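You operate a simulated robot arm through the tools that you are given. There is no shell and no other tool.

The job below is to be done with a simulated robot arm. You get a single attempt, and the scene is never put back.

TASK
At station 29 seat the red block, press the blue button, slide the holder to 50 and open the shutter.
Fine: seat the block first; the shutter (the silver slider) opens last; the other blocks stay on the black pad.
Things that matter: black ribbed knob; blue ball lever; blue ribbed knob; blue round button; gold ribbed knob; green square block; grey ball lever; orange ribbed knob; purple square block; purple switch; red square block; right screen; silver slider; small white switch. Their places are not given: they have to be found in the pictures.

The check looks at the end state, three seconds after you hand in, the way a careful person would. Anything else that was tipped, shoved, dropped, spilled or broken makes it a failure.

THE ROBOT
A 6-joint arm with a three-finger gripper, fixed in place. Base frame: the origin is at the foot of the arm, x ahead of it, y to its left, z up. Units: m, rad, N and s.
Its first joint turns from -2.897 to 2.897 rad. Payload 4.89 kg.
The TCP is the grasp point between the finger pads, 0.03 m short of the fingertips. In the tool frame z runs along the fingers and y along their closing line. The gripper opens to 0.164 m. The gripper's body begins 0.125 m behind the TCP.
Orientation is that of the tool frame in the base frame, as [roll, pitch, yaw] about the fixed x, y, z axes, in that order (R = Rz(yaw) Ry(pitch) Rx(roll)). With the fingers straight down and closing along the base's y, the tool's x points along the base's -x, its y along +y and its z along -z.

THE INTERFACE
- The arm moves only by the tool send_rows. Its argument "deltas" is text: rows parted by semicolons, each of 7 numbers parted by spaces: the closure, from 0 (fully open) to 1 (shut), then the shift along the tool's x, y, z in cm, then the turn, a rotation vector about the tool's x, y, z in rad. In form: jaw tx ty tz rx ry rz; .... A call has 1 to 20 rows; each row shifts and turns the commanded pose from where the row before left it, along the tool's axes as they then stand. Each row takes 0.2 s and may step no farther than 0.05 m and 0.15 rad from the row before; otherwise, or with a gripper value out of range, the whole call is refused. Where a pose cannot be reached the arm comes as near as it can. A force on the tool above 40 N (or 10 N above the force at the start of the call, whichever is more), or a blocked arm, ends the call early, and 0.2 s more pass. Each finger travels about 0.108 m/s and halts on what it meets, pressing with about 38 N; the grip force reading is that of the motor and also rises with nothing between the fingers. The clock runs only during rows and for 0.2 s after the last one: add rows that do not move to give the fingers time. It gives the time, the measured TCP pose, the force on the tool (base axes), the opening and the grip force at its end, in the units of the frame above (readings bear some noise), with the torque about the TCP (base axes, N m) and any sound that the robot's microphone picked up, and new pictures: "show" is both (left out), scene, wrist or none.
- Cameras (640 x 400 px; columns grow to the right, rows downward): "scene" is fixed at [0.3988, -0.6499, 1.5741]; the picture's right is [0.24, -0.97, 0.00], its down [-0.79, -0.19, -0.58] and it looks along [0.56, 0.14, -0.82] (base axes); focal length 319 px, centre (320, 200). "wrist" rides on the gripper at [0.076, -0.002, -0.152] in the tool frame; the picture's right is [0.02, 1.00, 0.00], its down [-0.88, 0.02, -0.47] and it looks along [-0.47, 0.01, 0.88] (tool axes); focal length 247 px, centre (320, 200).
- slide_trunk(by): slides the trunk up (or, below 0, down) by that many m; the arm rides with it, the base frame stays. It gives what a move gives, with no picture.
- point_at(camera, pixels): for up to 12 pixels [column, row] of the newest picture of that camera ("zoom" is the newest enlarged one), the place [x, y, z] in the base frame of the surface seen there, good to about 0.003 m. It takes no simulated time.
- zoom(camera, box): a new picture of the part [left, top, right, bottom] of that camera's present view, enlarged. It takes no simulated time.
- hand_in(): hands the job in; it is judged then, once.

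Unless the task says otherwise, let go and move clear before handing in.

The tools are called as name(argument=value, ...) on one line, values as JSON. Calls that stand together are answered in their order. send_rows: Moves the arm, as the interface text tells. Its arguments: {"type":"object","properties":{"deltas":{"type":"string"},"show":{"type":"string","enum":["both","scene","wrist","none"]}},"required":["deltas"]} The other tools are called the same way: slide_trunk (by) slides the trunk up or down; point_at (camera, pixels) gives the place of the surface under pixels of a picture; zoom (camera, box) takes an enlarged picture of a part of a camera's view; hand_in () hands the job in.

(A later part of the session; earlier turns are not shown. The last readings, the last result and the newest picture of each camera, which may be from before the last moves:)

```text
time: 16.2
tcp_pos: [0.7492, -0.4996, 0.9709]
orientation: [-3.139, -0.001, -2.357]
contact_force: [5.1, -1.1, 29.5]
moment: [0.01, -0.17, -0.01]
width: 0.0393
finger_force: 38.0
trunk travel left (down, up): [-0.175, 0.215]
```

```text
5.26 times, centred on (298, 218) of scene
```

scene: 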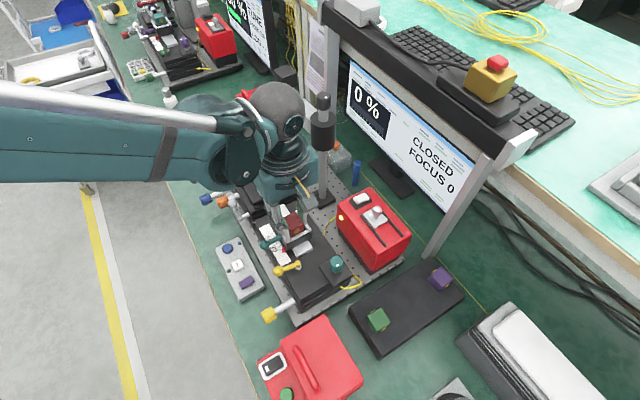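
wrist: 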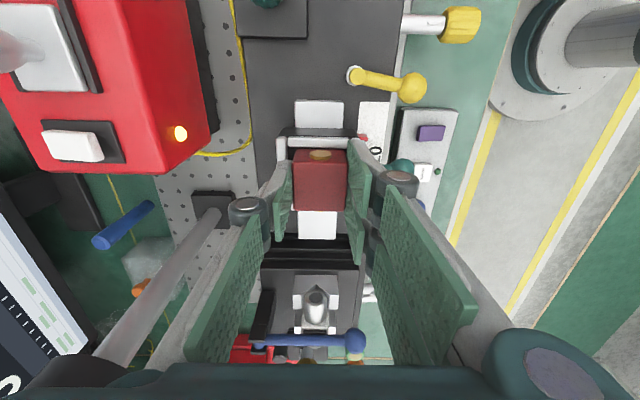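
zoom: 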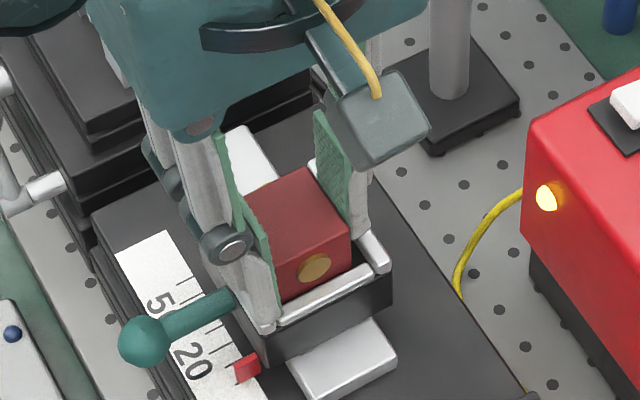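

The block is on the floor (force about 30 N, bottom z ≈ 0.929). I'll relieve the pressure, open slowly and lift clear.

send_rows(deltas="1 0 0 -0.2 0 0 0; 1 0 0 0 0 0 0; 0.74 0 0 0 0 0 0; 0.68 0 0 0 0 0 0; 0.62 0 0 0 0 0 0; 0.62 0 0 0 0 0 0; 0.62 0 0 -1.5 0 0 0; 0.62 0 0 -3 0 0 0; 0.62 0 0 -4 0 0 0; 0.62 0 0 -4 0 0 0; 0.62 0 0 0 0 0 0")

zoom(camera="scene", box=[250, 180, 346, 256])

zoom(camera="wrist", box=[260, 90, 400, 210])

```text
time: 18.6
tcp_pos: [0.7485, -0.4984, 1.0978]
orientation: [-3.141, -0.001, -2.356]
contact_force: [-0.1, 1.2, 0.4]
moment: [-0.03, -0.1, 0.01]
width: 0.0622
finger_force: 0.0
trunk travel left (down, up): [-0.175, 0.215]
```

scene: 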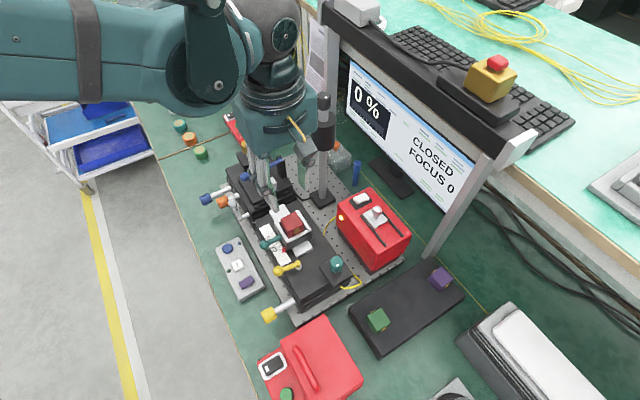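
wrist: 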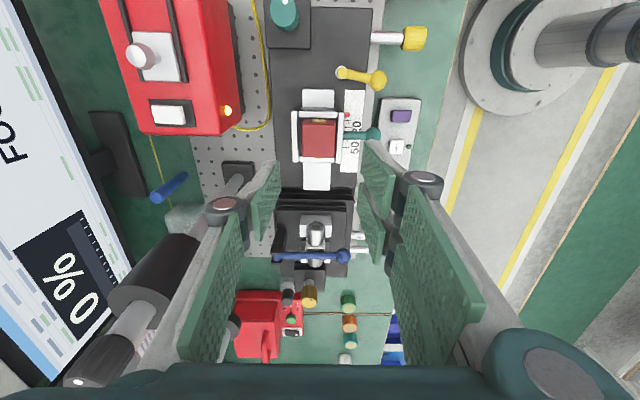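

```text
5.26 times, centred on (298, 218) of scene
```

zoom: 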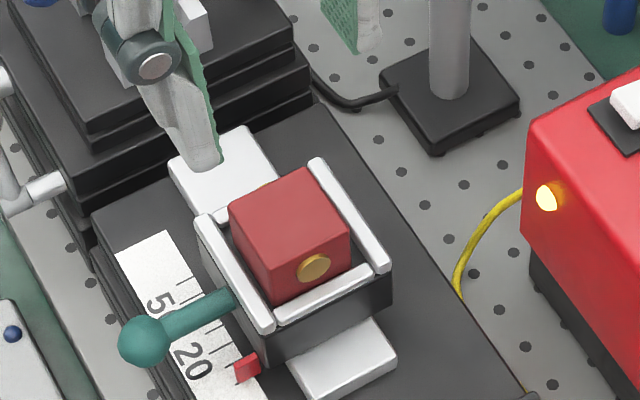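

```text
3.33 times, centred on (330, 150) of wrist
```

zoom: 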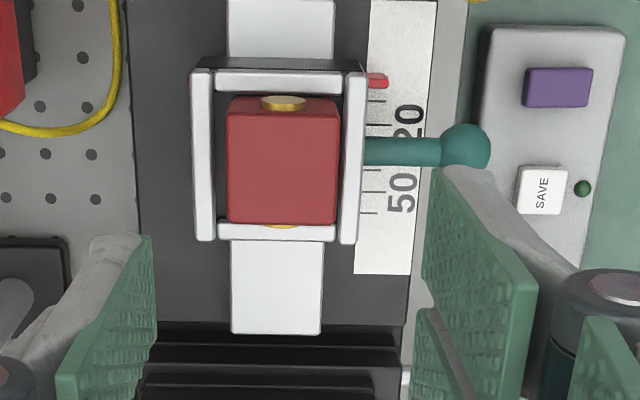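

The red block is seated in the frame with its gold discs along the slide axis. Next is the blue button near (0.717, -0.316, 0.795): I'll close the fingers and hover above it.

send_rows(deltas="0.62 -2.66 3.78 0 0 0 0; 0.7 -2.66 3.78 0 0 0 0; 0.8 -2.66 3.78 0 0 0 0; 0.9 -2.66 3.78 0 0 0 0; 1 0 0 3 0 0 0; 1 0 0 3 0 0 0; 1 0 0 3 0 0 0; 1 0 0 3 0 0 0; 1 0 0 3 0 0 0; 1 0 0 0 0 0 0; 1 0 0 0 0 0 0")

zoom(camera="wrist", box=[240, 100, 400, 220])

zoom(camera="scene", box=[205, 225, 285, 305])

```text
time: 21.0
tcp_pos: [0.7191, -0.3148, 0.9439]
orientation: [3.141, 0.0, -2.357]
contact_force: [1.4, 0.3, -0.2]
moment: [0.0, 0.06, -0.02]
width: 0.0002
finger_force: 37.7
trunk travel left (down, up): [-0.175, 0.215]
```

scene: 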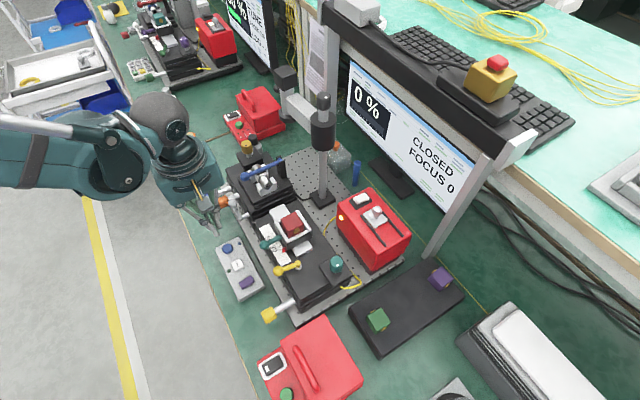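
wrist: 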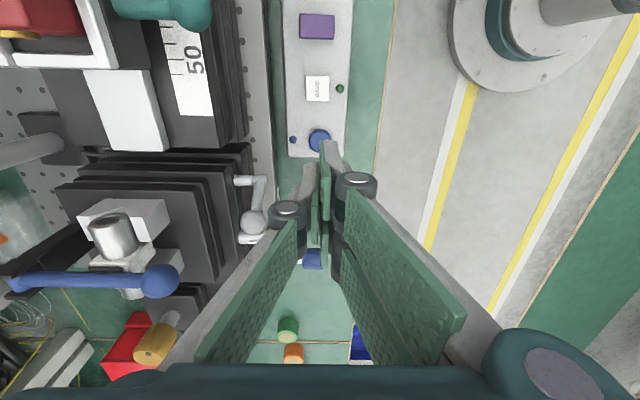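

```text
3.33 times, centred on (320, 160) of wrist
```

zoom: 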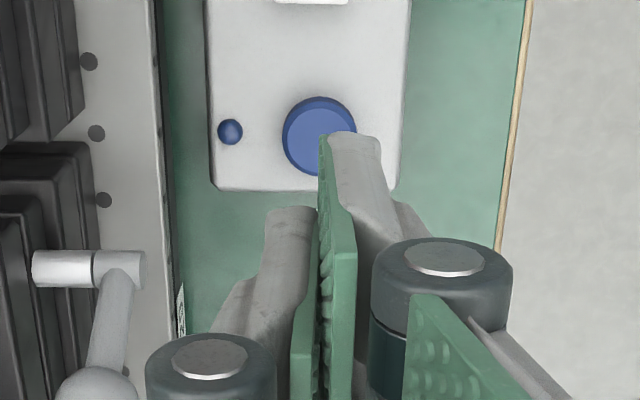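

```text
5.00 times, centred on (245, 265) of scene
```

zoom: 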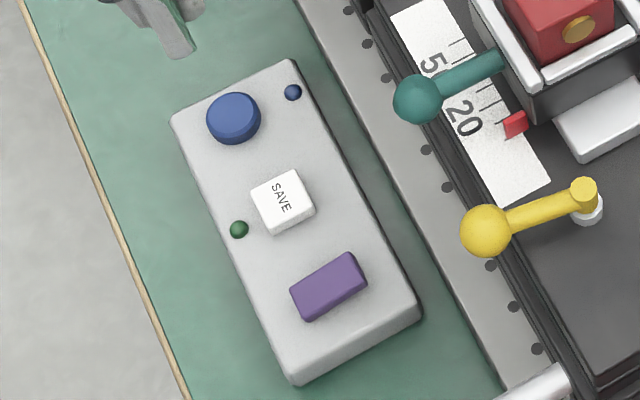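

The button is at wrist (320, 140), partly behind the fingers, and at scene zoom (234, 115). I'll measure it with both cameras.

point_at(camera="zoom", pixels=[[234, 113], [212, 113], [256, 113], [234, 97], [234, 129], [200, 150], [280, 120]])

point_at(camera="wrist", pixels=[[312, 140], [320, 132], [327, 137], [318, 146], [300, 150], [292, 139]])

```text
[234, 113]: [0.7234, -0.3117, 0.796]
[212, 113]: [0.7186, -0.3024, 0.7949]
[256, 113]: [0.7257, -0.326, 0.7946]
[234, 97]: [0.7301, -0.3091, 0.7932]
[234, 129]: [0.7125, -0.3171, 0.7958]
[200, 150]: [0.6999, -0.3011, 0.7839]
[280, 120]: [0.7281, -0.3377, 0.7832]
```

```text
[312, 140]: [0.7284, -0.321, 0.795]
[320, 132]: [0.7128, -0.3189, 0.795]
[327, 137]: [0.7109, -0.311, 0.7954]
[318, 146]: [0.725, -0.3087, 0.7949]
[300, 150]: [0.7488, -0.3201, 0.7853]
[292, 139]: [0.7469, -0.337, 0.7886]
```

The button centre is about (0.722, -0.314), top z 0.795, so contact should come at TCP z ≈ 0.825. I'll align and descend to just above it.

send_rows(deltas="1 -0.28 -0.14 2.5 0 0 0; 1 0 0 2.5 0 0 0; 1 0 0 2.5 0 0 0; 1 0 0 2.5 0 0 0; 1 0 0 1.2 0 0 0; 1 0 0 0 0 0 0; 1 0 0 0 0 0 0")

zoom(camera="scene", box=[195, 215, 275, 275])

zoom(camera="wrist", box=[240, 100, 400, 220])

```text
time: 22.6
tcp_pos: [0.72, -0.3172, 0.8328]
orientation: [3.14, 0.001, -2.355]
contact_force: [0.2, -0.1, 0.3]
moment: [0.02, -0.01, 0.01]
width: 0.0
finger_force: 37.6
trunk travel left (down, up): [-0.175, 0.215]
```

scene: 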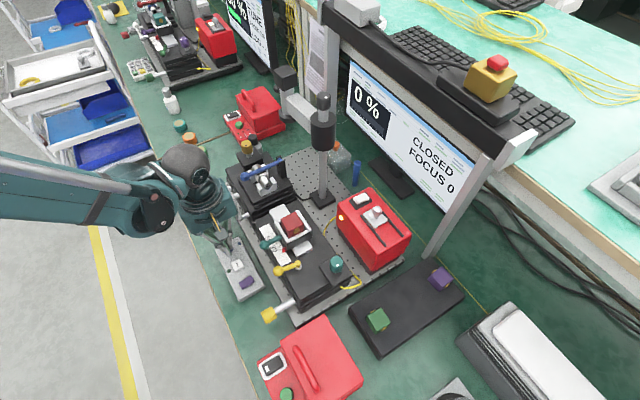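
wrist: 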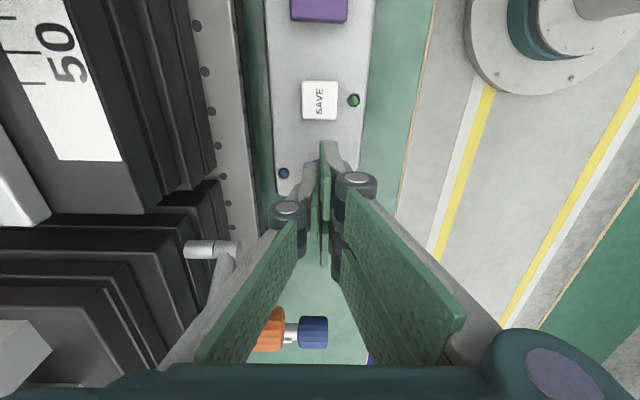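

```text
6.67 times, centred on (235, 245) of scene
```

zoom: 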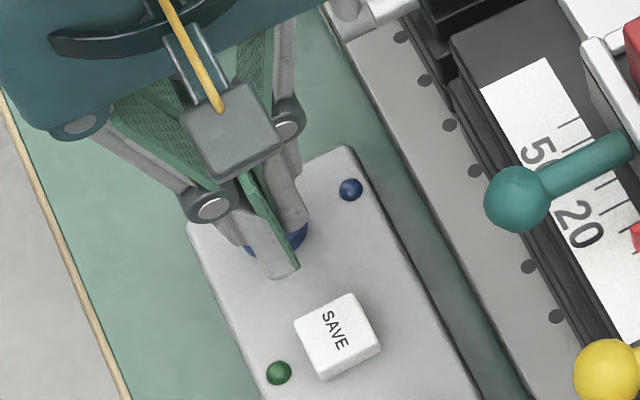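

```text
3.33 times, centred on (320, 160) of wrist
```

zoom: 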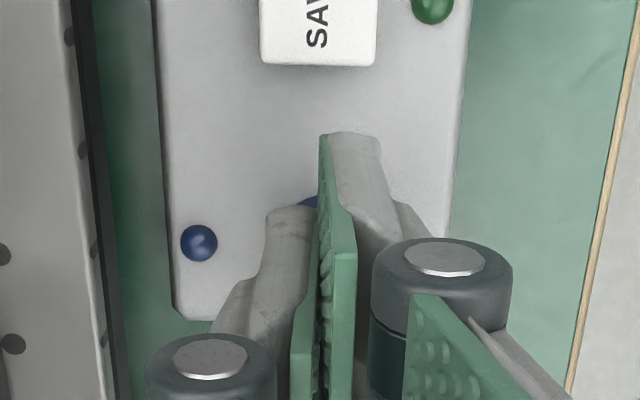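

The fingertips are just over the button, about 3 mm off toward SAVE. I'll shift and press in 2 mm steps.

send_rows(deltas="1 -0.3 0 0 0 0 0; 1 0 0 0.3 0 0 0; 1 0 0 0.2 0 0 0; 1 0 0 0 0 0 0", show="none")

send_rows(deltas="1 0 0 0.2 0 0 0; 1 0 0 0 0 0 0", show="none")

send_rows(deltas="1 0 0 0.2 0 0 0; 1 0 0 0 0 0 0", show="scene")

zoom(camera="scene", box=[195, 215, 275, 275])

```text
time: 23.6
tcp_pos: [0.7223, -0.3156, 0.8294]
orientation: [3.142, 0.0, -2.356]
contact_force: [-0.2, 0.2, -0.7]
moment: [0.01, 0.0, 0.04]
width: 0.0
finger_force: 38.2
trunk travel left (down, up): [-0.175, 0.215]
```

```text
time: 24.2
tcp_pos: [0.7226, -0.3165, 0.8264]
orientation: [3.141, 0.0, -2.357]
contact_force: [-0.2, 0.1, 0.1]
moment: [0.0, 0.0, 0.0]
width: 0.0
finger_force: 38.1
trunk travel left (down, up): [-0.175, 0.215]
```

```text
time: 24.8
tcp_pos: [0.7233, -0.316, 0.8247]
orientation: [-3.141, 0.0, -2.357]
contact_force: [0.0, -0.2, 0.5]
moment: [0.01, 0.0, 0.02]
width: 0.0001
finger_force: 37.9
trunk travel left (down, up): [-0.175, 0.215]
```

scene: 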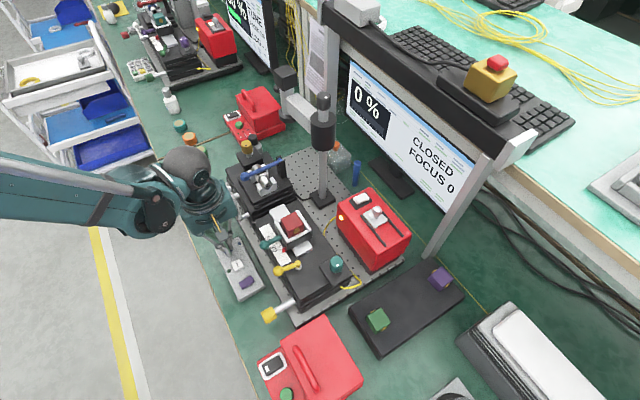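

```text
6.67 times, centred on (235, 245) of scene
```

zoom: 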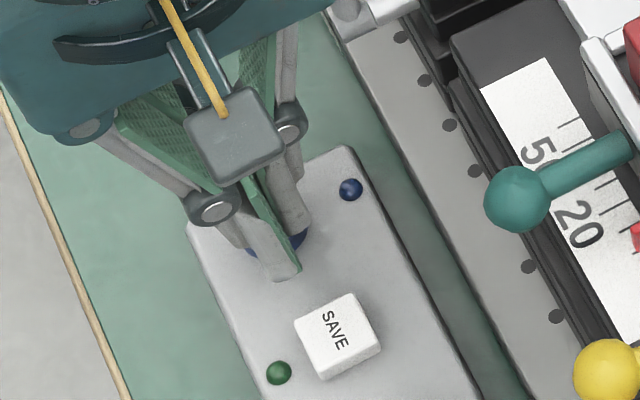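

There's no contact at z 0.8247, so I'll keep pressing down in 1.5 mm steps, listening for a click.

send_rows(deltas="1 0 0 0.15 0 0 0; 1 0 0 0 0 0 0", show="none")

send_rows(deltas="1 0 0 0.15 0 0 0; 1 0 0 0 0 0 0", show="none")

send_rows(deltas="1 0 0 0.15 0 0 0; 1 0 0 0 0 0 0", show="none")

```text
time: 25.4
tcp_pos: [0.7232, -0.3163, 0.8239]
orientation: [3.141, 0.0, -2.356]
contact_force: [0.8, 0.1, 0.2]
moment: [-0.03, -0.02, 0.03]
width: 0.0002
finger_force: 37.9
trunk travel left (down, up): [-0.175, 0.215]
```

```text
time: 26.0
tcp_pos: [0.7234, -0.3162, 0.8224]
orientation: [3.141, 0.0, -2.357]
contact_force: [-0.1, -0.6, 0.0]
moment: [0.02, 0.01, 0.0]
width: 0.0
finger_force: 38.2
trunk travel left (down, up): [-0.175, 0.215]
```

```text
time: 26.6
tcp_pos: [0.7229, -0.315, 0.8208]
orientation: [-3.14, 0.0, -2.355]
contact_force: [0.9, 1.1, 1.4]
moment: [0.04, -0.04, -0.02]
width: 0.0058
finger_force: 44.8
trunk travel left (down, up): [-0.175, 0.215]
```

The jaw width rose to 0.0058 with little vertical force, as if the button is wedging between the fingertips. I'll look before going on.

send_rows(deltas="1 0 0 0 0 0 0")

zoom(camera="scene", box=[205, 225, 265, 270])

zoom(camera="wrist", box=[240, 100, 400, 220])

```text
time: 27.0
tcp_pos: [0.7222, -0.316, 0.8193]
orientation: [-3.14, 0.0, -2.356]
contact_force: [0.3, -0.2, -0.2]
moment: [0.01, -0.03, -0.02]
width: 0.0061
finger_force: 45.3
trunk travel left (down, up): [-0.175, 0.215]
```

scene: 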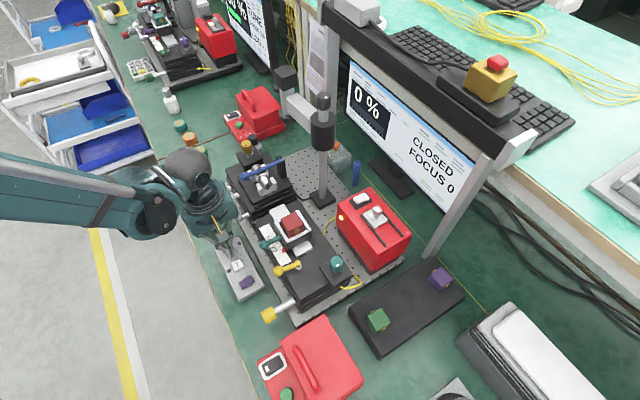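
wrist: 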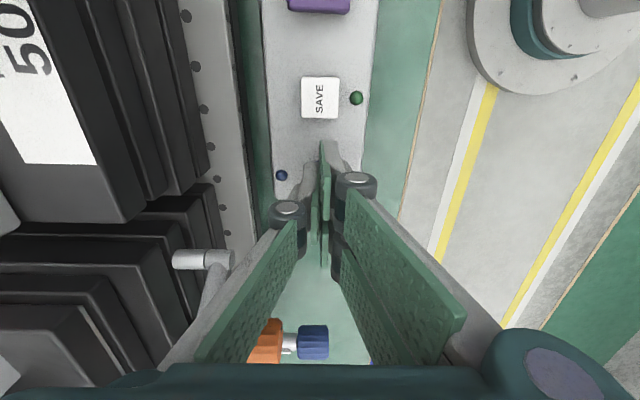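

```text
8.89 times, centred on (235, 248) of scene
```

zoom: 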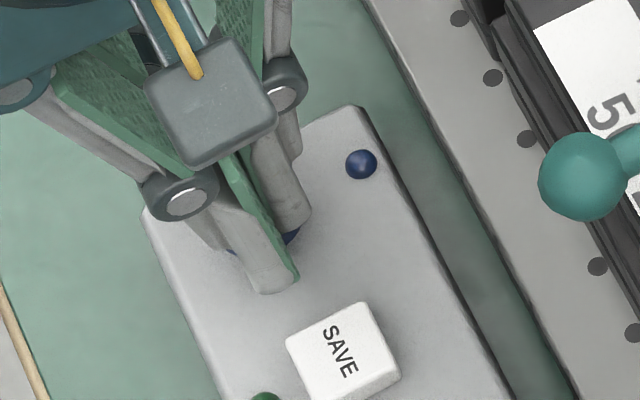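

```text
3.33 times, centred on (320, 160) of wrist
```

zoom: 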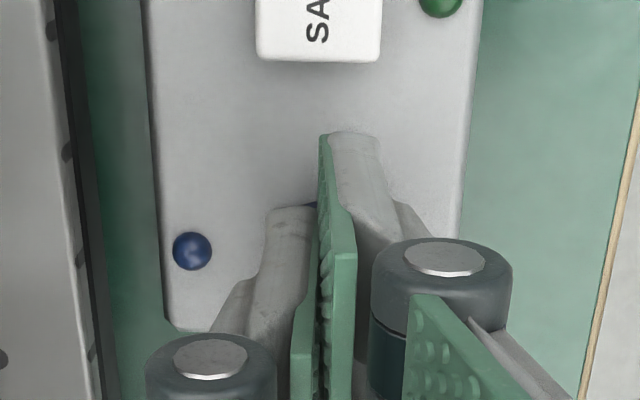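

The fingertips seem to straddle the button, and no click has been heard. I'll raise, confirm the jaws close fully, then shift sideways so that one finger sits on the button's centre.

send_rows(deltas="1 0 0 -0.5 0 0 0; 1 0 0 -0.7 0 0 0; 1 0 0 0 0 0 0; 1 0 0.6 0 0 0 0; 1 0 0 0 0 0 0")

zoom(camera="scene", box=[205, 225, 265, 270])

zoom(camera="wrist", box=[240, 100, 400, 220])

```text
time: 28.2
tcp_pos: [0.7185, -0.3108, 0.8323]
orientation: [-3.141, -0.001, -2.357]
contact_force: [0.6, 0.5, 0.4]
moment: [0.0, -0.01, 0.02]
width: 0.0001
finger_force: 44.6
trunk travel left (down, up): [-0.175, 0.215]
```

scene: 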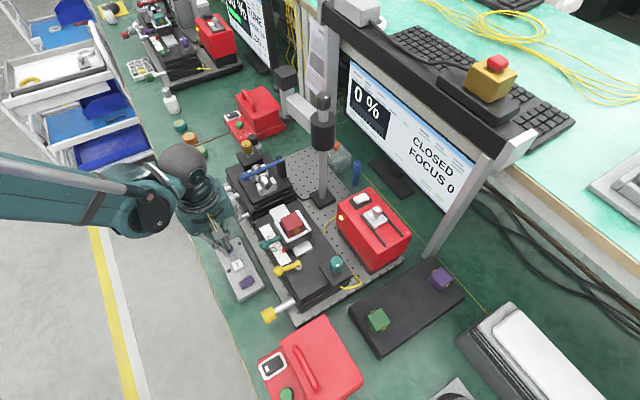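
wrist: 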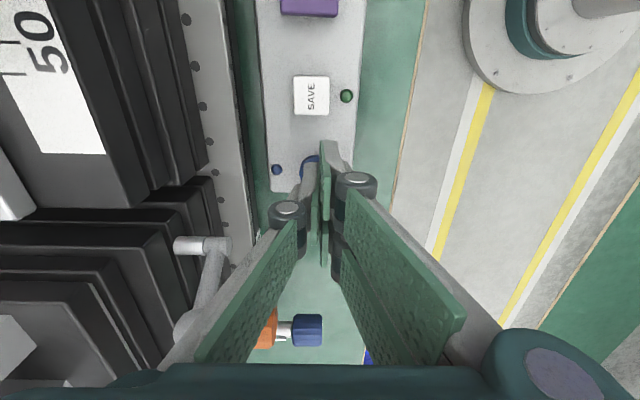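

```text
8.89 times, centred on (235, 248) of scene
```

zoom: 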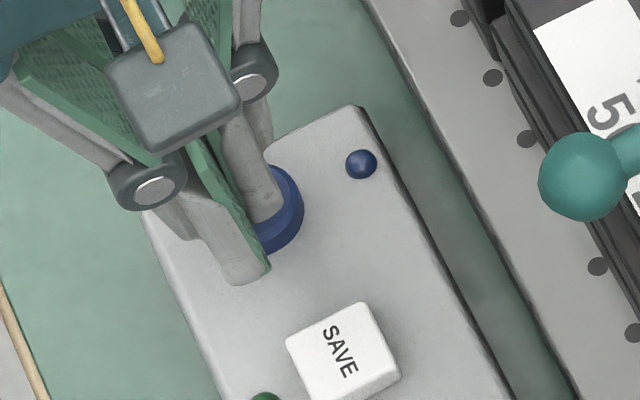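

```text
3.33 times, centred on (320, 160) of wrist
```

zoom: 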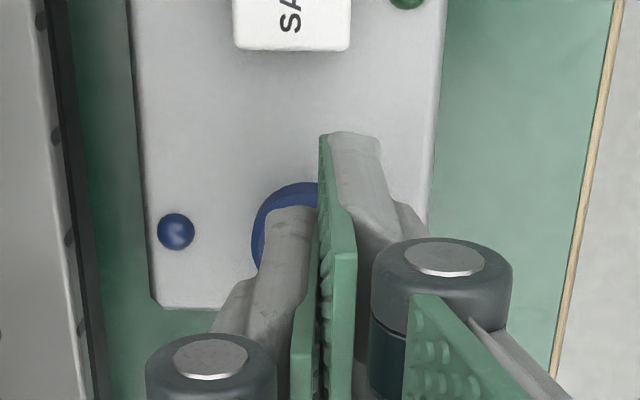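

The jaws closed fully again, and the left finger is now over the button's middle. I'll press down in steps.

send_rows(deltas="1 0 0 0.4 0 0 0; 1 0 0 0.3 0 0 0; 1 0 0 0 0 0 0", show="none")

send_rows(deltas="1 0 0 0.15 0 0 0; 1 0 0 0 0 0 0", show="none")

send_rows(deltas="1 0 0 0.15 0 0 0; 1 0 0 0 0 0 0", show="none")

send_rows(deltas="1 0 0 0.15 0 0 0; 1 0 0 0 0 0 0", show="scene")

zoom(camera="scene", box=[205, 225, 265, 270])

```text
time: 29.0
tcp_pos: [0.7202, -0.3114, 0.8262]
orientation: [-3.141, -0.001, -2.356]
contact_force: [-0.4, -0.3, 0.0]
moment: [-0.01, 0.0, 0.0]
width: 0.0
finger_force: 44.4
trunk travel left (down, up): [-0.175, 0.215]
```

```text
time: 29.6
tcp_pos: [0.7191, -0.3112, 0.8232]
orientation: [3.141, -0.002, -2.356]
contact_force: [1.1, 0.3, 0.5]
moment: [0.01, 0.02, -0.01]
width: 0.0
finger_force: 45.2
trunk travel left (down, up): [-0.175, 0.215]
```

```text
time: 30.2
tcp_pos: [0.7191, -0.3098, 0.823]
orientation: [-3.141, -0.001, -2.356]
contact_force: [-0.2, 0.0, 0.2]
moment: [-0.03, -0.01, -0.02]
width: 0.0
finger_force: 45.3
trunk travel left (down, up): [-0.175, 0.215]
```

```text
time: 30.8
tcp_pos: [0.7177, -0.3112, 0.8221]
orientation: [3.14, -0.001, -2.357]
contact_force: [0.3, 0.2, 0.5]
moment: [-0.01, -0.01, 0.01]
width: 0.006
finger_force: 45.0
trunk travel left (down, up): [-0.175, 0.215]
```

scene: 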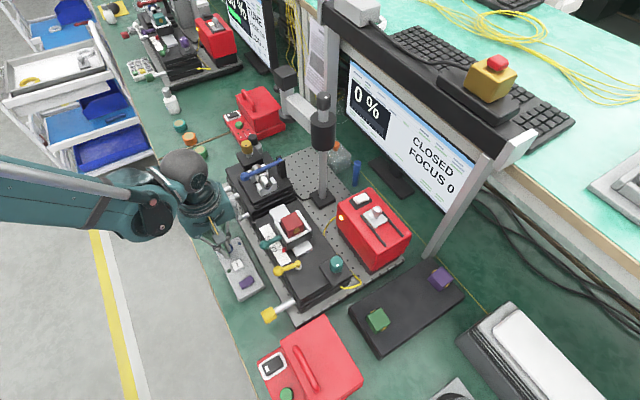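

```text
8.89 times, centred on (235, 248) of scene
```

zoom: 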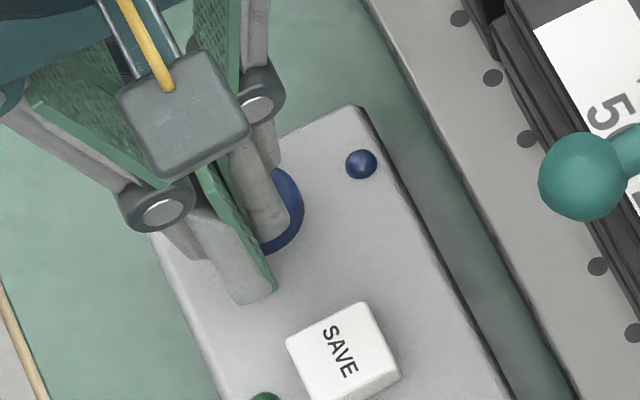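

The width again reads 0.006 at the same height, so that looks like finger linkage play on touching the button rather than wedging. I'll keep pressing gently and watch for a click or the LED.

send_rows(deltas="1 0 0 0.15 0 0 0; 1 0 0 0 0 0 0", show="none")

send_rows(deltas="1 0 0 0.15 0 0 0; 1 0 0 0 0 0 0", show="none")

send_rows(deltas="1 0 0 0.15 0 0 0; 1 0 0 0 0 0 0", show="scene")

zoom(camera="scene", box=[205, 225, 265, 270])

```text
time: 31.4
tcp_pos: [0.7181, -0.3105, 0.8196]
orientation: [-3.141, -0.001, -2.357]
contact_force: [-0.2, -0.5, 0.5]
moment: [-0.02, 0.02, -0.02]
width: 0.0063
finger_force: 44.4
trunk travel left (down, up): [-0.175, 0.215]
```

```text
time: 32.0
tcp_pos: [0.7177, -0.3105, 0.8181]
orientation: [3.141, -0.001, -2.357]
contact_force: [0.1, -1.2, 0.4]
moment: [0.0, -0.02, 0.01]
width: 0.006
finger_force: 45.4
trunk travel left (down, up): [-0.175, 0.215]
```

```text
time: 32.6
tcp_pos: [0.7203, -0.3099, 0.8158]
orientation: [-3.141, -0.001, -2.358]
contact_force: [-0.5, -1.0, 2.2]
moment: [-0.01, -0.01, 0.01]
width: 0.0064
finger_force: 45.0
trunk travel left (down, up): [-0.175, 0.215]
heard: click
```

scene: 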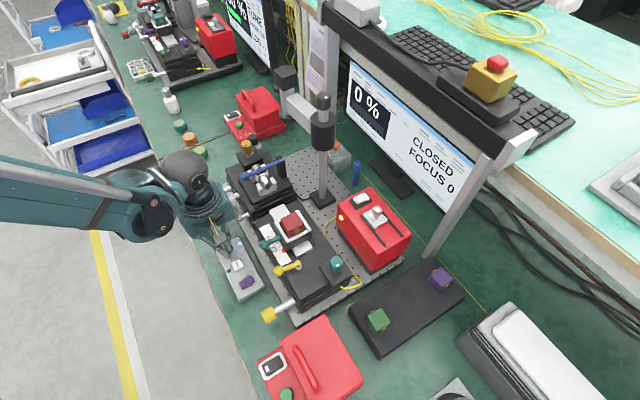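

```text
8.89 times, centred on (235, 248) of scene
```

zoom: 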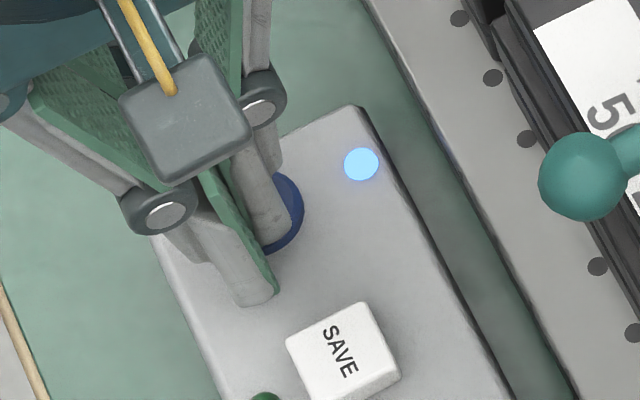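

A click was heard and the blue LED beside the button is lit. I'll retract straight up and check that it stays lit.

send_rows(deltas="1 0 0 -1 0 0 0; 1 0 0 -2 0 0 0; 1 0 0 -4 0 0 0; 1 0 0 -4.5 0 0 0; 1 0 0 -4.5 0 0 0; 1 0 0 -4.5 0 0 0; 1 0 0 -4.5 0 0 0; 1 0 0 0 0 0 0")

zoom(camera="scene", box=[205, 225, 285, 285])

zoom(camera="wrist", box=[170, 20, 290, 140])

```text
time: 34.4
tcp_pos: [0.7171, -0.3061, 1.0657]
orientation: [3.141, 0.0, -2.356]
contact_force: [-0.8, 0.3, 0.9]
moment: [-0.03, -0.07, 0.02]
width: 0.0
finger_force: 45.1
trunk travel left (down, up): [-0.175, 0.215]
```

scene: 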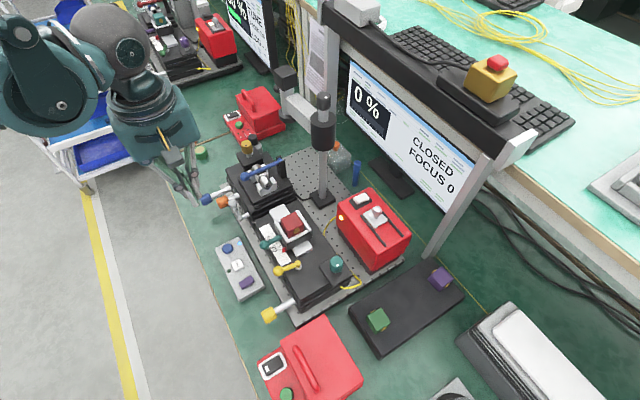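
wrist: 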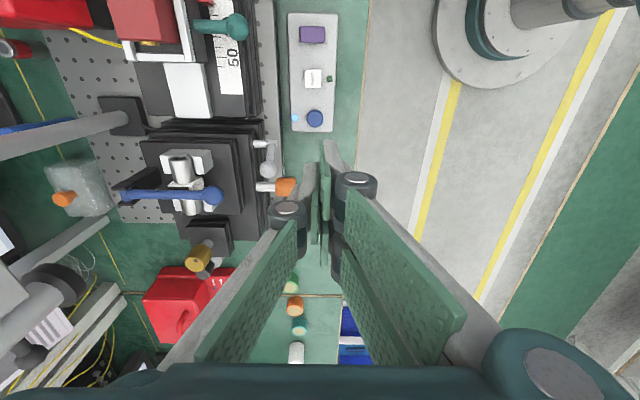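

```text
6.67 times, centred on (245, 255) of scene
```

zoom: 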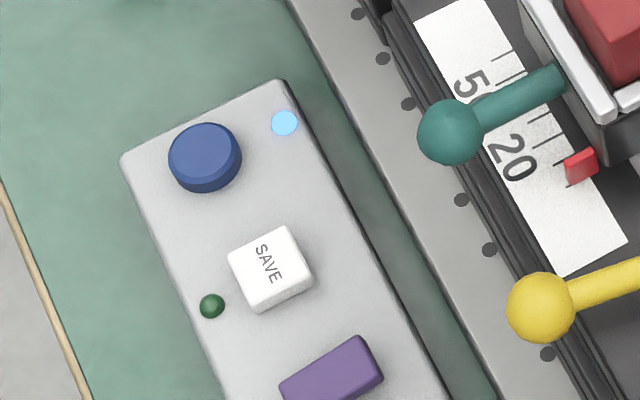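

```text
3.33 times, centred on (230, 80) of wrist
```

zoom: 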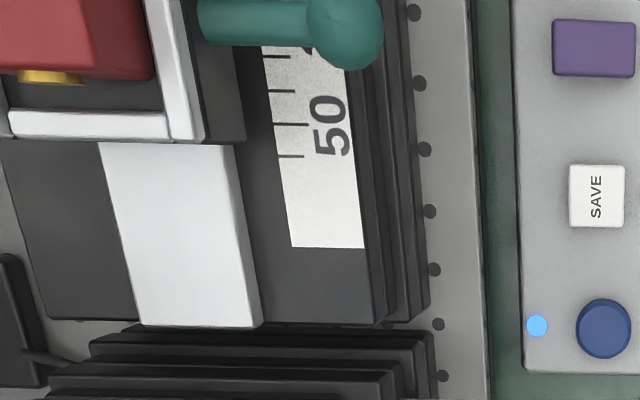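

The LED stays lit. The long tick beside "50" is at wrist zoom (290,124) with the last tick at (290,157), so I'll measure the tick and pointer positions.

point_at(camera="zoom", pixels=[[290, 124], [290, 157], [283, 90], [280, 56], [325, 247], [295, 246]])

zoom(camera="scene", box=[258, 225, 306, 265])

```text
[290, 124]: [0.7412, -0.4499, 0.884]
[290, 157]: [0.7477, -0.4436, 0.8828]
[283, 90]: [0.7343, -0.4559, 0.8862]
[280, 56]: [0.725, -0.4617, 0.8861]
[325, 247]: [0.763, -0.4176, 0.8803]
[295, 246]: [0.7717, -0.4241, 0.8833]
```

```text
10.00 times, centred on (282, 245) of scene
```

zoom: 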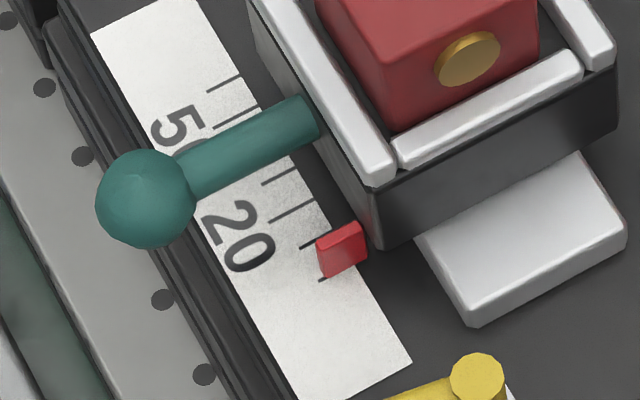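

I'll measure ticks and pointer from this scene zoom too.

point_at(camera="zoom", pixels=[[322, 279], [305, 245], [285, 214], [272, 183], [225, 121], [218, 86], [322, 245], [342, 235], [358, 228], [330, 262], [345, 258], [362, 252]])

point_at(camera="wrist", pixels=[[225, 57], [226, 67], [222, 28], [230, 20], [235, 28]])

```text
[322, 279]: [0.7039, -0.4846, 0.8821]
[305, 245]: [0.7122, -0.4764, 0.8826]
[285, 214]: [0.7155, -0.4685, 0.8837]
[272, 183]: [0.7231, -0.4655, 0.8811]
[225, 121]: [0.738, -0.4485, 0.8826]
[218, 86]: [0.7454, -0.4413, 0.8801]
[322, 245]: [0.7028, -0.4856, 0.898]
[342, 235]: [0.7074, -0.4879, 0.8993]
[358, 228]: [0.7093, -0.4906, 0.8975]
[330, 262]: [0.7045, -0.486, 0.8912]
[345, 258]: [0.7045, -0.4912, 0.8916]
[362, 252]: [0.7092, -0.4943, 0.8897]
```

```text
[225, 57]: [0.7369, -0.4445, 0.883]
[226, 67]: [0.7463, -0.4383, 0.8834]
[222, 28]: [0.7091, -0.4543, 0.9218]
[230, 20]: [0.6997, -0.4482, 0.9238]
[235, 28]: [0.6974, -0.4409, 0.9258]
```

The ticks are about 1 mm per unit: 0 at axial 0.155 and 50 at axial 0.205. The pointer sits at about 0, so the holder must slide about 50 mm along (0.707, 0.707). I'll measure the yellow lever and the near face where I plan to push.

zoom(camera="scene", box=[262, 225, 342, 285])

point_at(camera="scene", pixels=[[297, 262], [290, 266], [280, 270], [299, 266], [310, 250], [305, 241], [316, 239], [307, 253], [295, 248], [335, 262], [322, 262], [313, 232]])

```text
6.67 times, centred on (302, 255) of scene
```

zoom: 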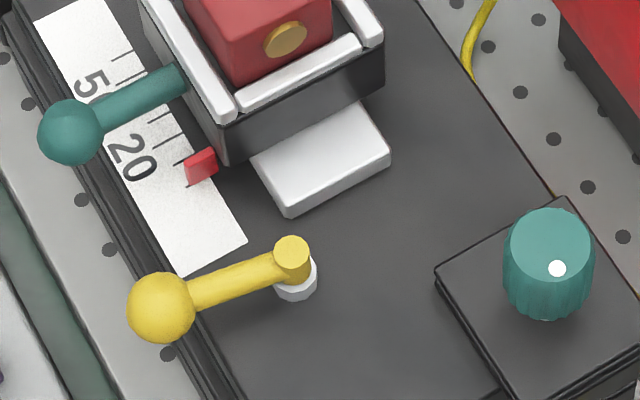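

```text
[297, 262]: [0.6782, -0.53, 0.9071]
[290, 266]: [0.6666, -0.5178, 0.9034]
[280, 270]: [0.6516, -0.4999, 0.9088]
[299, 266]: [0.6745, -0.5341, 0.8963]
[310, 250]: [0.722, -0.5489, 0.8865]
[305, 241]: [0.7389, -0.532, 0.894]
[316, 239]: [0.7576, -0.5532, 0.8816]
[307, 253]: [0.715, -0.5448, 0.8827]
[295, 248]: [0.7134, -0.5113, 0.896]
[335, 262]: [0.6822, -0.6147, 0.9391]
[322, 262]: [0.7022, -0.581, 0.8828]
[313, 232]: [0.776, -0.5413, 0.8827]
```

The yellow lever (pivot axial 0.105, lateral -0.854, z 0.907) clears the path I want. I'll move the closed fingers behind the holder's near face at axial 0.120, lateral -0.883, then lower to about z 0.945.

send_rows(deltas="1 3.41 -3.19 0 0 0 0; 1 3.41 -3.19 0 0 0 0; 1 3.41 -3.19 0 0 0 0; 1 3.41 -3.19 0 0 0 0; 1 3.41 -3.19 0 0 0 0; 1 0 0 3 0 0 0; 1 0 0 3 0 0 0; 1 0 0 2.5 0 0 0; 1 0 0 0 0 0 0; 1 0 0 0 0 0 0")

zoom(camera="scene", box=[250, 200, 330, 280])

zoom(camera="wrist", box=[220, 120, 420, 270])

```text
time: 36.6
tcp_pos: [0.7112, -0.544, 0.9803]
orientation: [-3.141, -0.001, -2.357]
contact_force: [1.1, -0.5, -0.8]
moment: [0.04, 0.04, -0.02]
width: 0.0
finger_force: 45.3
trunk travel left (down, up): [-0.175, 0.215]
```

scene: 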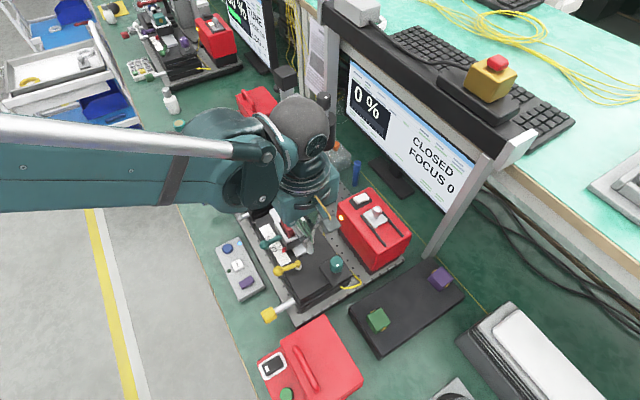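
wrist: 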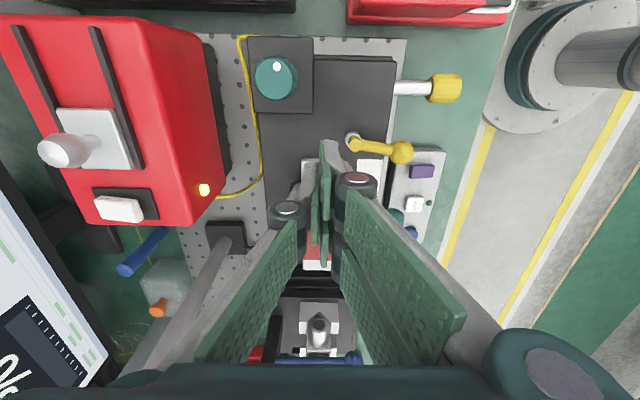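

```text
5.00 times, centred on (290, 240) of scene
```

zoom: 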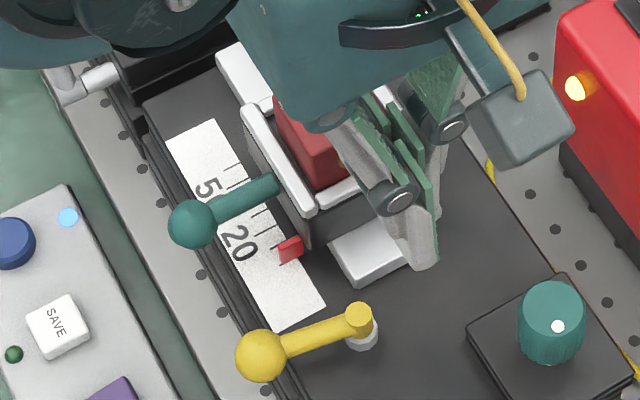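

```text
2.67 times, centred on (320, 195) of wrist
```

zoom: 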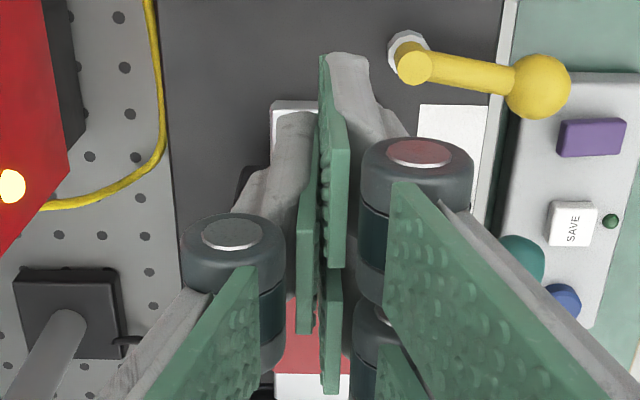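

The fingers are behind the holder at axial 0.118, about 4 mm off its centreline. I'll correct that and lower so the tips sit at z ≈ 0.909, against the holder body.

send_rows(deltas="1 0 0.4 1.5 0 0 0; 1 0 0 1.5 0 0 0; 1 0 0 1.1 0 0 0; 1 0 0 0 0 0 0; 1 0 0 0 0 0 0")

zoom(camera="scene", box=[250, 200, 330, 280])

zoom(camera="wrist", box=[220, 120, 420, 270])

```text
time: 37.8
tcp_pos: [0.7086, -0.5413, 0.9397]
orientation: [3.14, 0.0, -2.356]
contact_force: [0.6, 0.0, 0.4]
moment: [0.01, 0.01, 0.01]
width: 0.0002
finger_force: 44.7
trunk travel left (down, up): [-0.175, 0.215]
```

scene: 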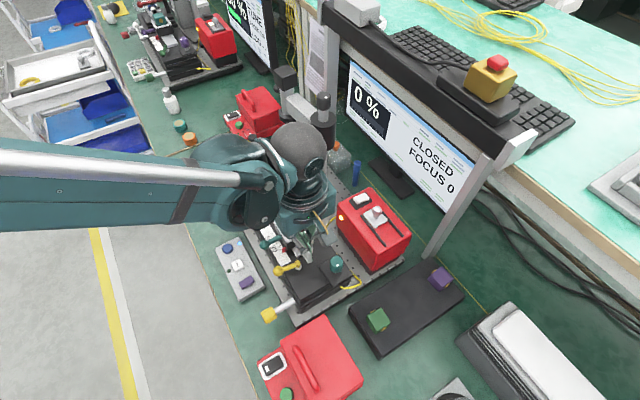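
wrist: 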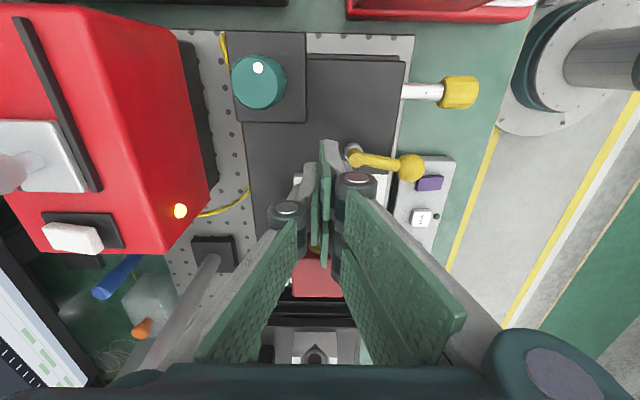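

```text
5.00 times, centred on (290, 240) of scene
```

zoom: 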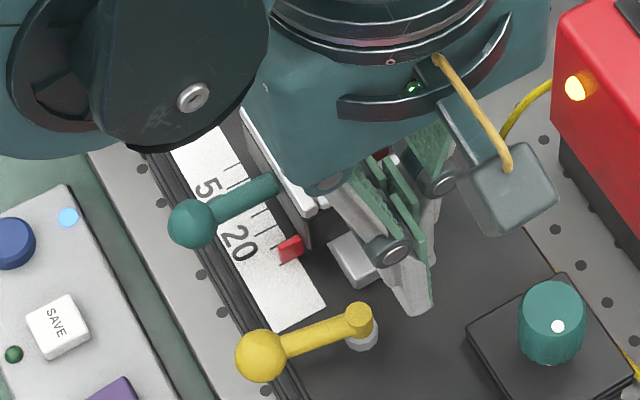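

```text
2.67 times, centred on (320, 195) of wrist
```

zoom: 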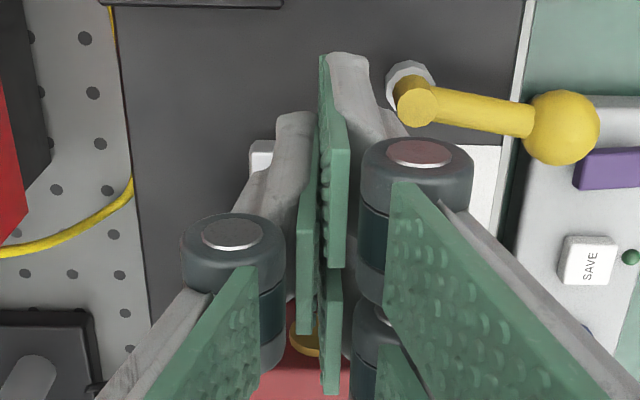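

The fingers are in place with tips at z ≈ 0.910. I'll move toward the holder's near face in small steps to find contact.

send_rows(deltas="1 -0.4 0 0 0 0 0; 1 -0.4 0 0 0 0 0; 1 -0.3 0 0 0 0 0; 1 -0.2 0 0 0 0 0; 1 -0.2 0 0 0 0 0; 1 -0.2 0 0 0 0 0; 1 0 0 0 0 0 0", show="scene")

zoom(camera="scene", box=[250, 200, 330, 280])

```text
time: 39.4
tcp_pos: [0.72, -0.5297, 0.9392]
orientation: [3.141, 0.0, -2.356]
contact_force: [-0.3, 0.6, 1.3]
moment: [0.01, -0.01, 0.01]
width: 0.0001
finger_force: 45.1
trunk travel left (down, up): [-0.175, 0.215]
```

scene: 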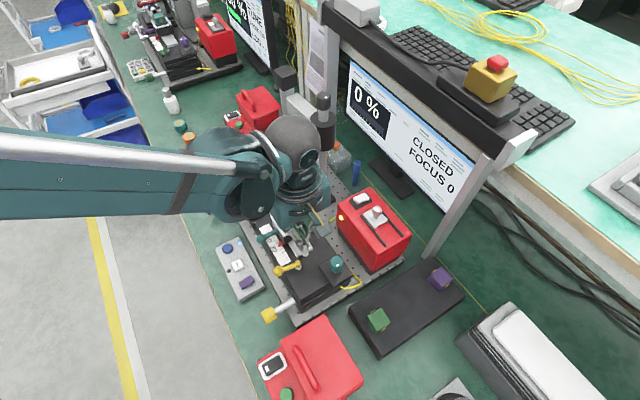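

```text
5.00 times, centred on (290, 240) of scene
```

zoom: 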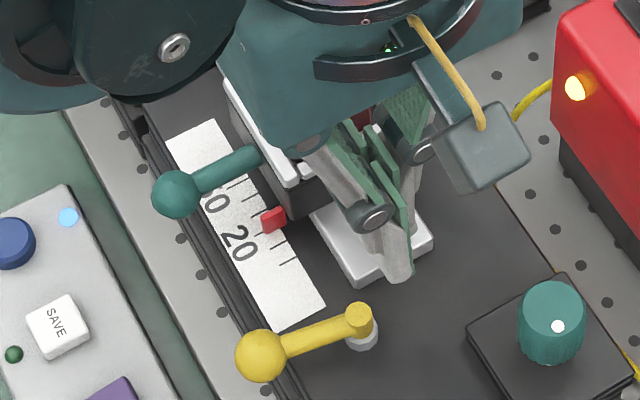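

The holder moved with little resistance: the pointer went from zoom (290,248) to (272,220), roughly 17 units. I'll check what is actually making contact and that the block is still seated.

send_rows(deltas="1 0 0 0 0 0 0")

zoom(camera="wrist", box=[220, 120, 420, 270])

zoom(camera="scene", box=[265, 210, 325, 260])

```text
time: 39.8
tcp_pos: [0.7205, -0.5303, 0.9399]
orientation: [3.14, 0.001, -2.357]
contact_force: [-0.4, 0.1, -0.2]
moment: [0.02, -0.02, 0.02]
width: 0.0
finger_force: 44.9
trunk travel left (down, up): [-0.175, 0.215]
```

scene: 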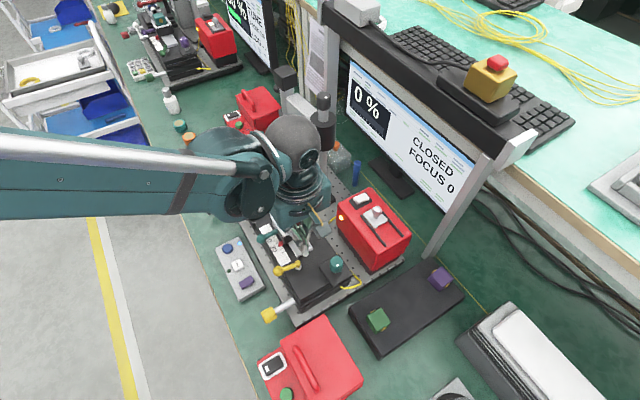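
wrist: 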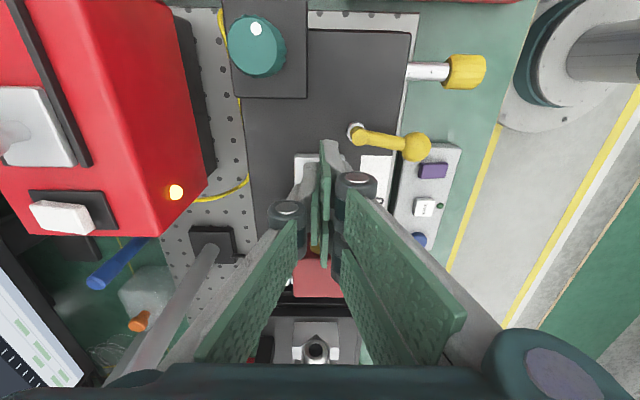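

```text
2.67 times, centred on (320, 195) of wrist
```

zoom: 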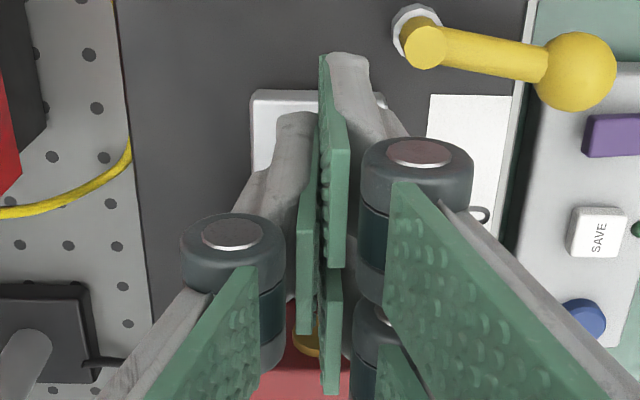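

```text
8.00 times, centred on (295, 235) of scene
```

zoom: 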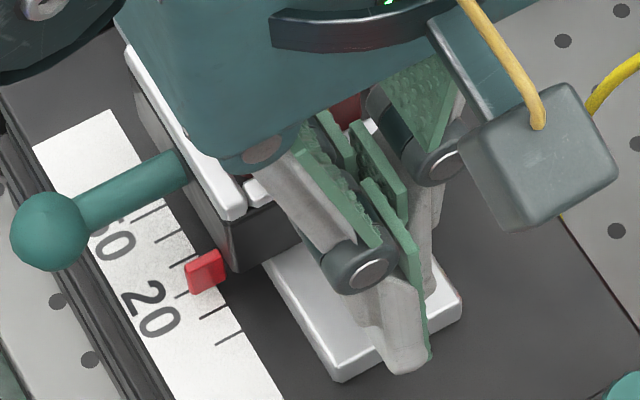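

Before pushing further I'll measure where the pointer and the holder's near face are now.

point_at(camera="zoom", pixels=[[225, 340], [215, 314], [182, 296], [180, 264], [160, 243], [145, 216], [192, 268], [205, 260], [197, 285], [212, 280], [235, 265], [285, 235]])

zoom(camera="scene", box=[390, 150, 470, 200])

```text
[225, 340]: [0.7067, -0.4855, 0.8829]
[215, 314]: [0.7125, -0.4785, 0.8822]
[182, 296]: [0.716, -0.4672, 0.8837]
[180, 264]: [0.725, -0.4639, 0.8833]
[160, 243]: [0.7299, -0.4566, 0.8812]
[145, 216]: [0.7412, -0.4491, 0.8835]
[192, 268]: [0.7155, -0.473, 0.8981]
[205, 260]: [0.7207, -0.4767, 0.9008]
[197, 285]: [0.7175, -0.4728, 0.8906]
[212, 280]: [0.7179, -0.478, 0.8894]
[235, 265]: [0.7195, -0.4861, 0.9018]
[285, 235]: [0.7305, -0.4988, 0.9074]
```

```text
8.00 times, centred on (430, 175) of scene
```

zoom: 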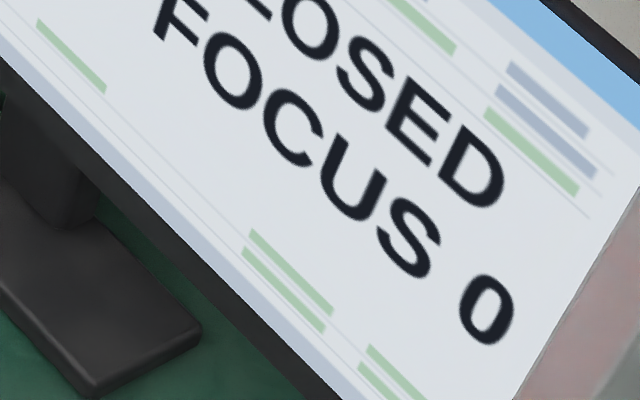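

The pointer now reads about 16-18 (axial 0.172 against zero at 0.156), and FOCUS still shows 0. I'll advance 3 mm slowly to see whether it moves with the fingers or had coasted.

send_rows(deltas="1 -0.1 0 0 0 0 0; 1 -0.1 0 0 0 0 0; 1 -0.1 0 0 0 0 0; 1 0 0 0 0 0 0; 1 0 0 0 0 0 0", show="scene")

zoom(camera="scene", box=[265, 210, 325, 260])

```text
time: 41.0
tcp_pos: [0.7228, -0.5273, 0.9415]
orientation: [-3.141, 0.001, -2.356]
contact_force: [0.2, 0.0, 0.0]
moment: [-0.01, -0.01, -0.01]
width: 0.0001
finger_force: 45.2
trunk travel left (down, up): [-0.175, 0.215]
```

scene: 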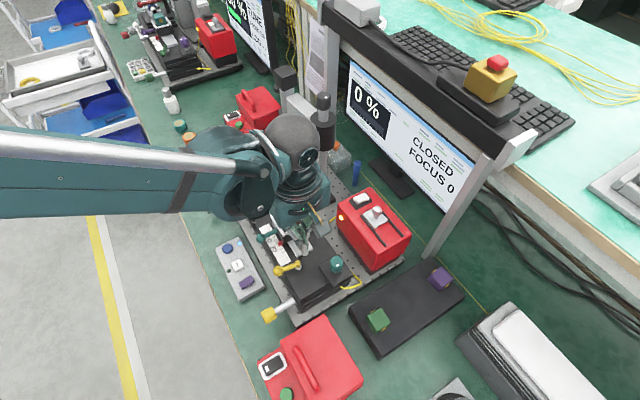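

```text
8.00 times, centred on (295, 235) of scene
```

zoom: 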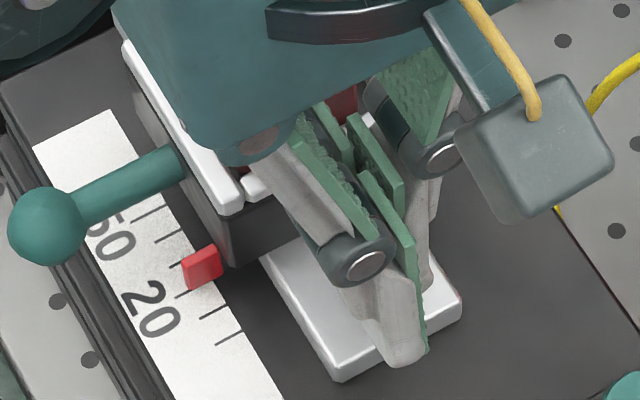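

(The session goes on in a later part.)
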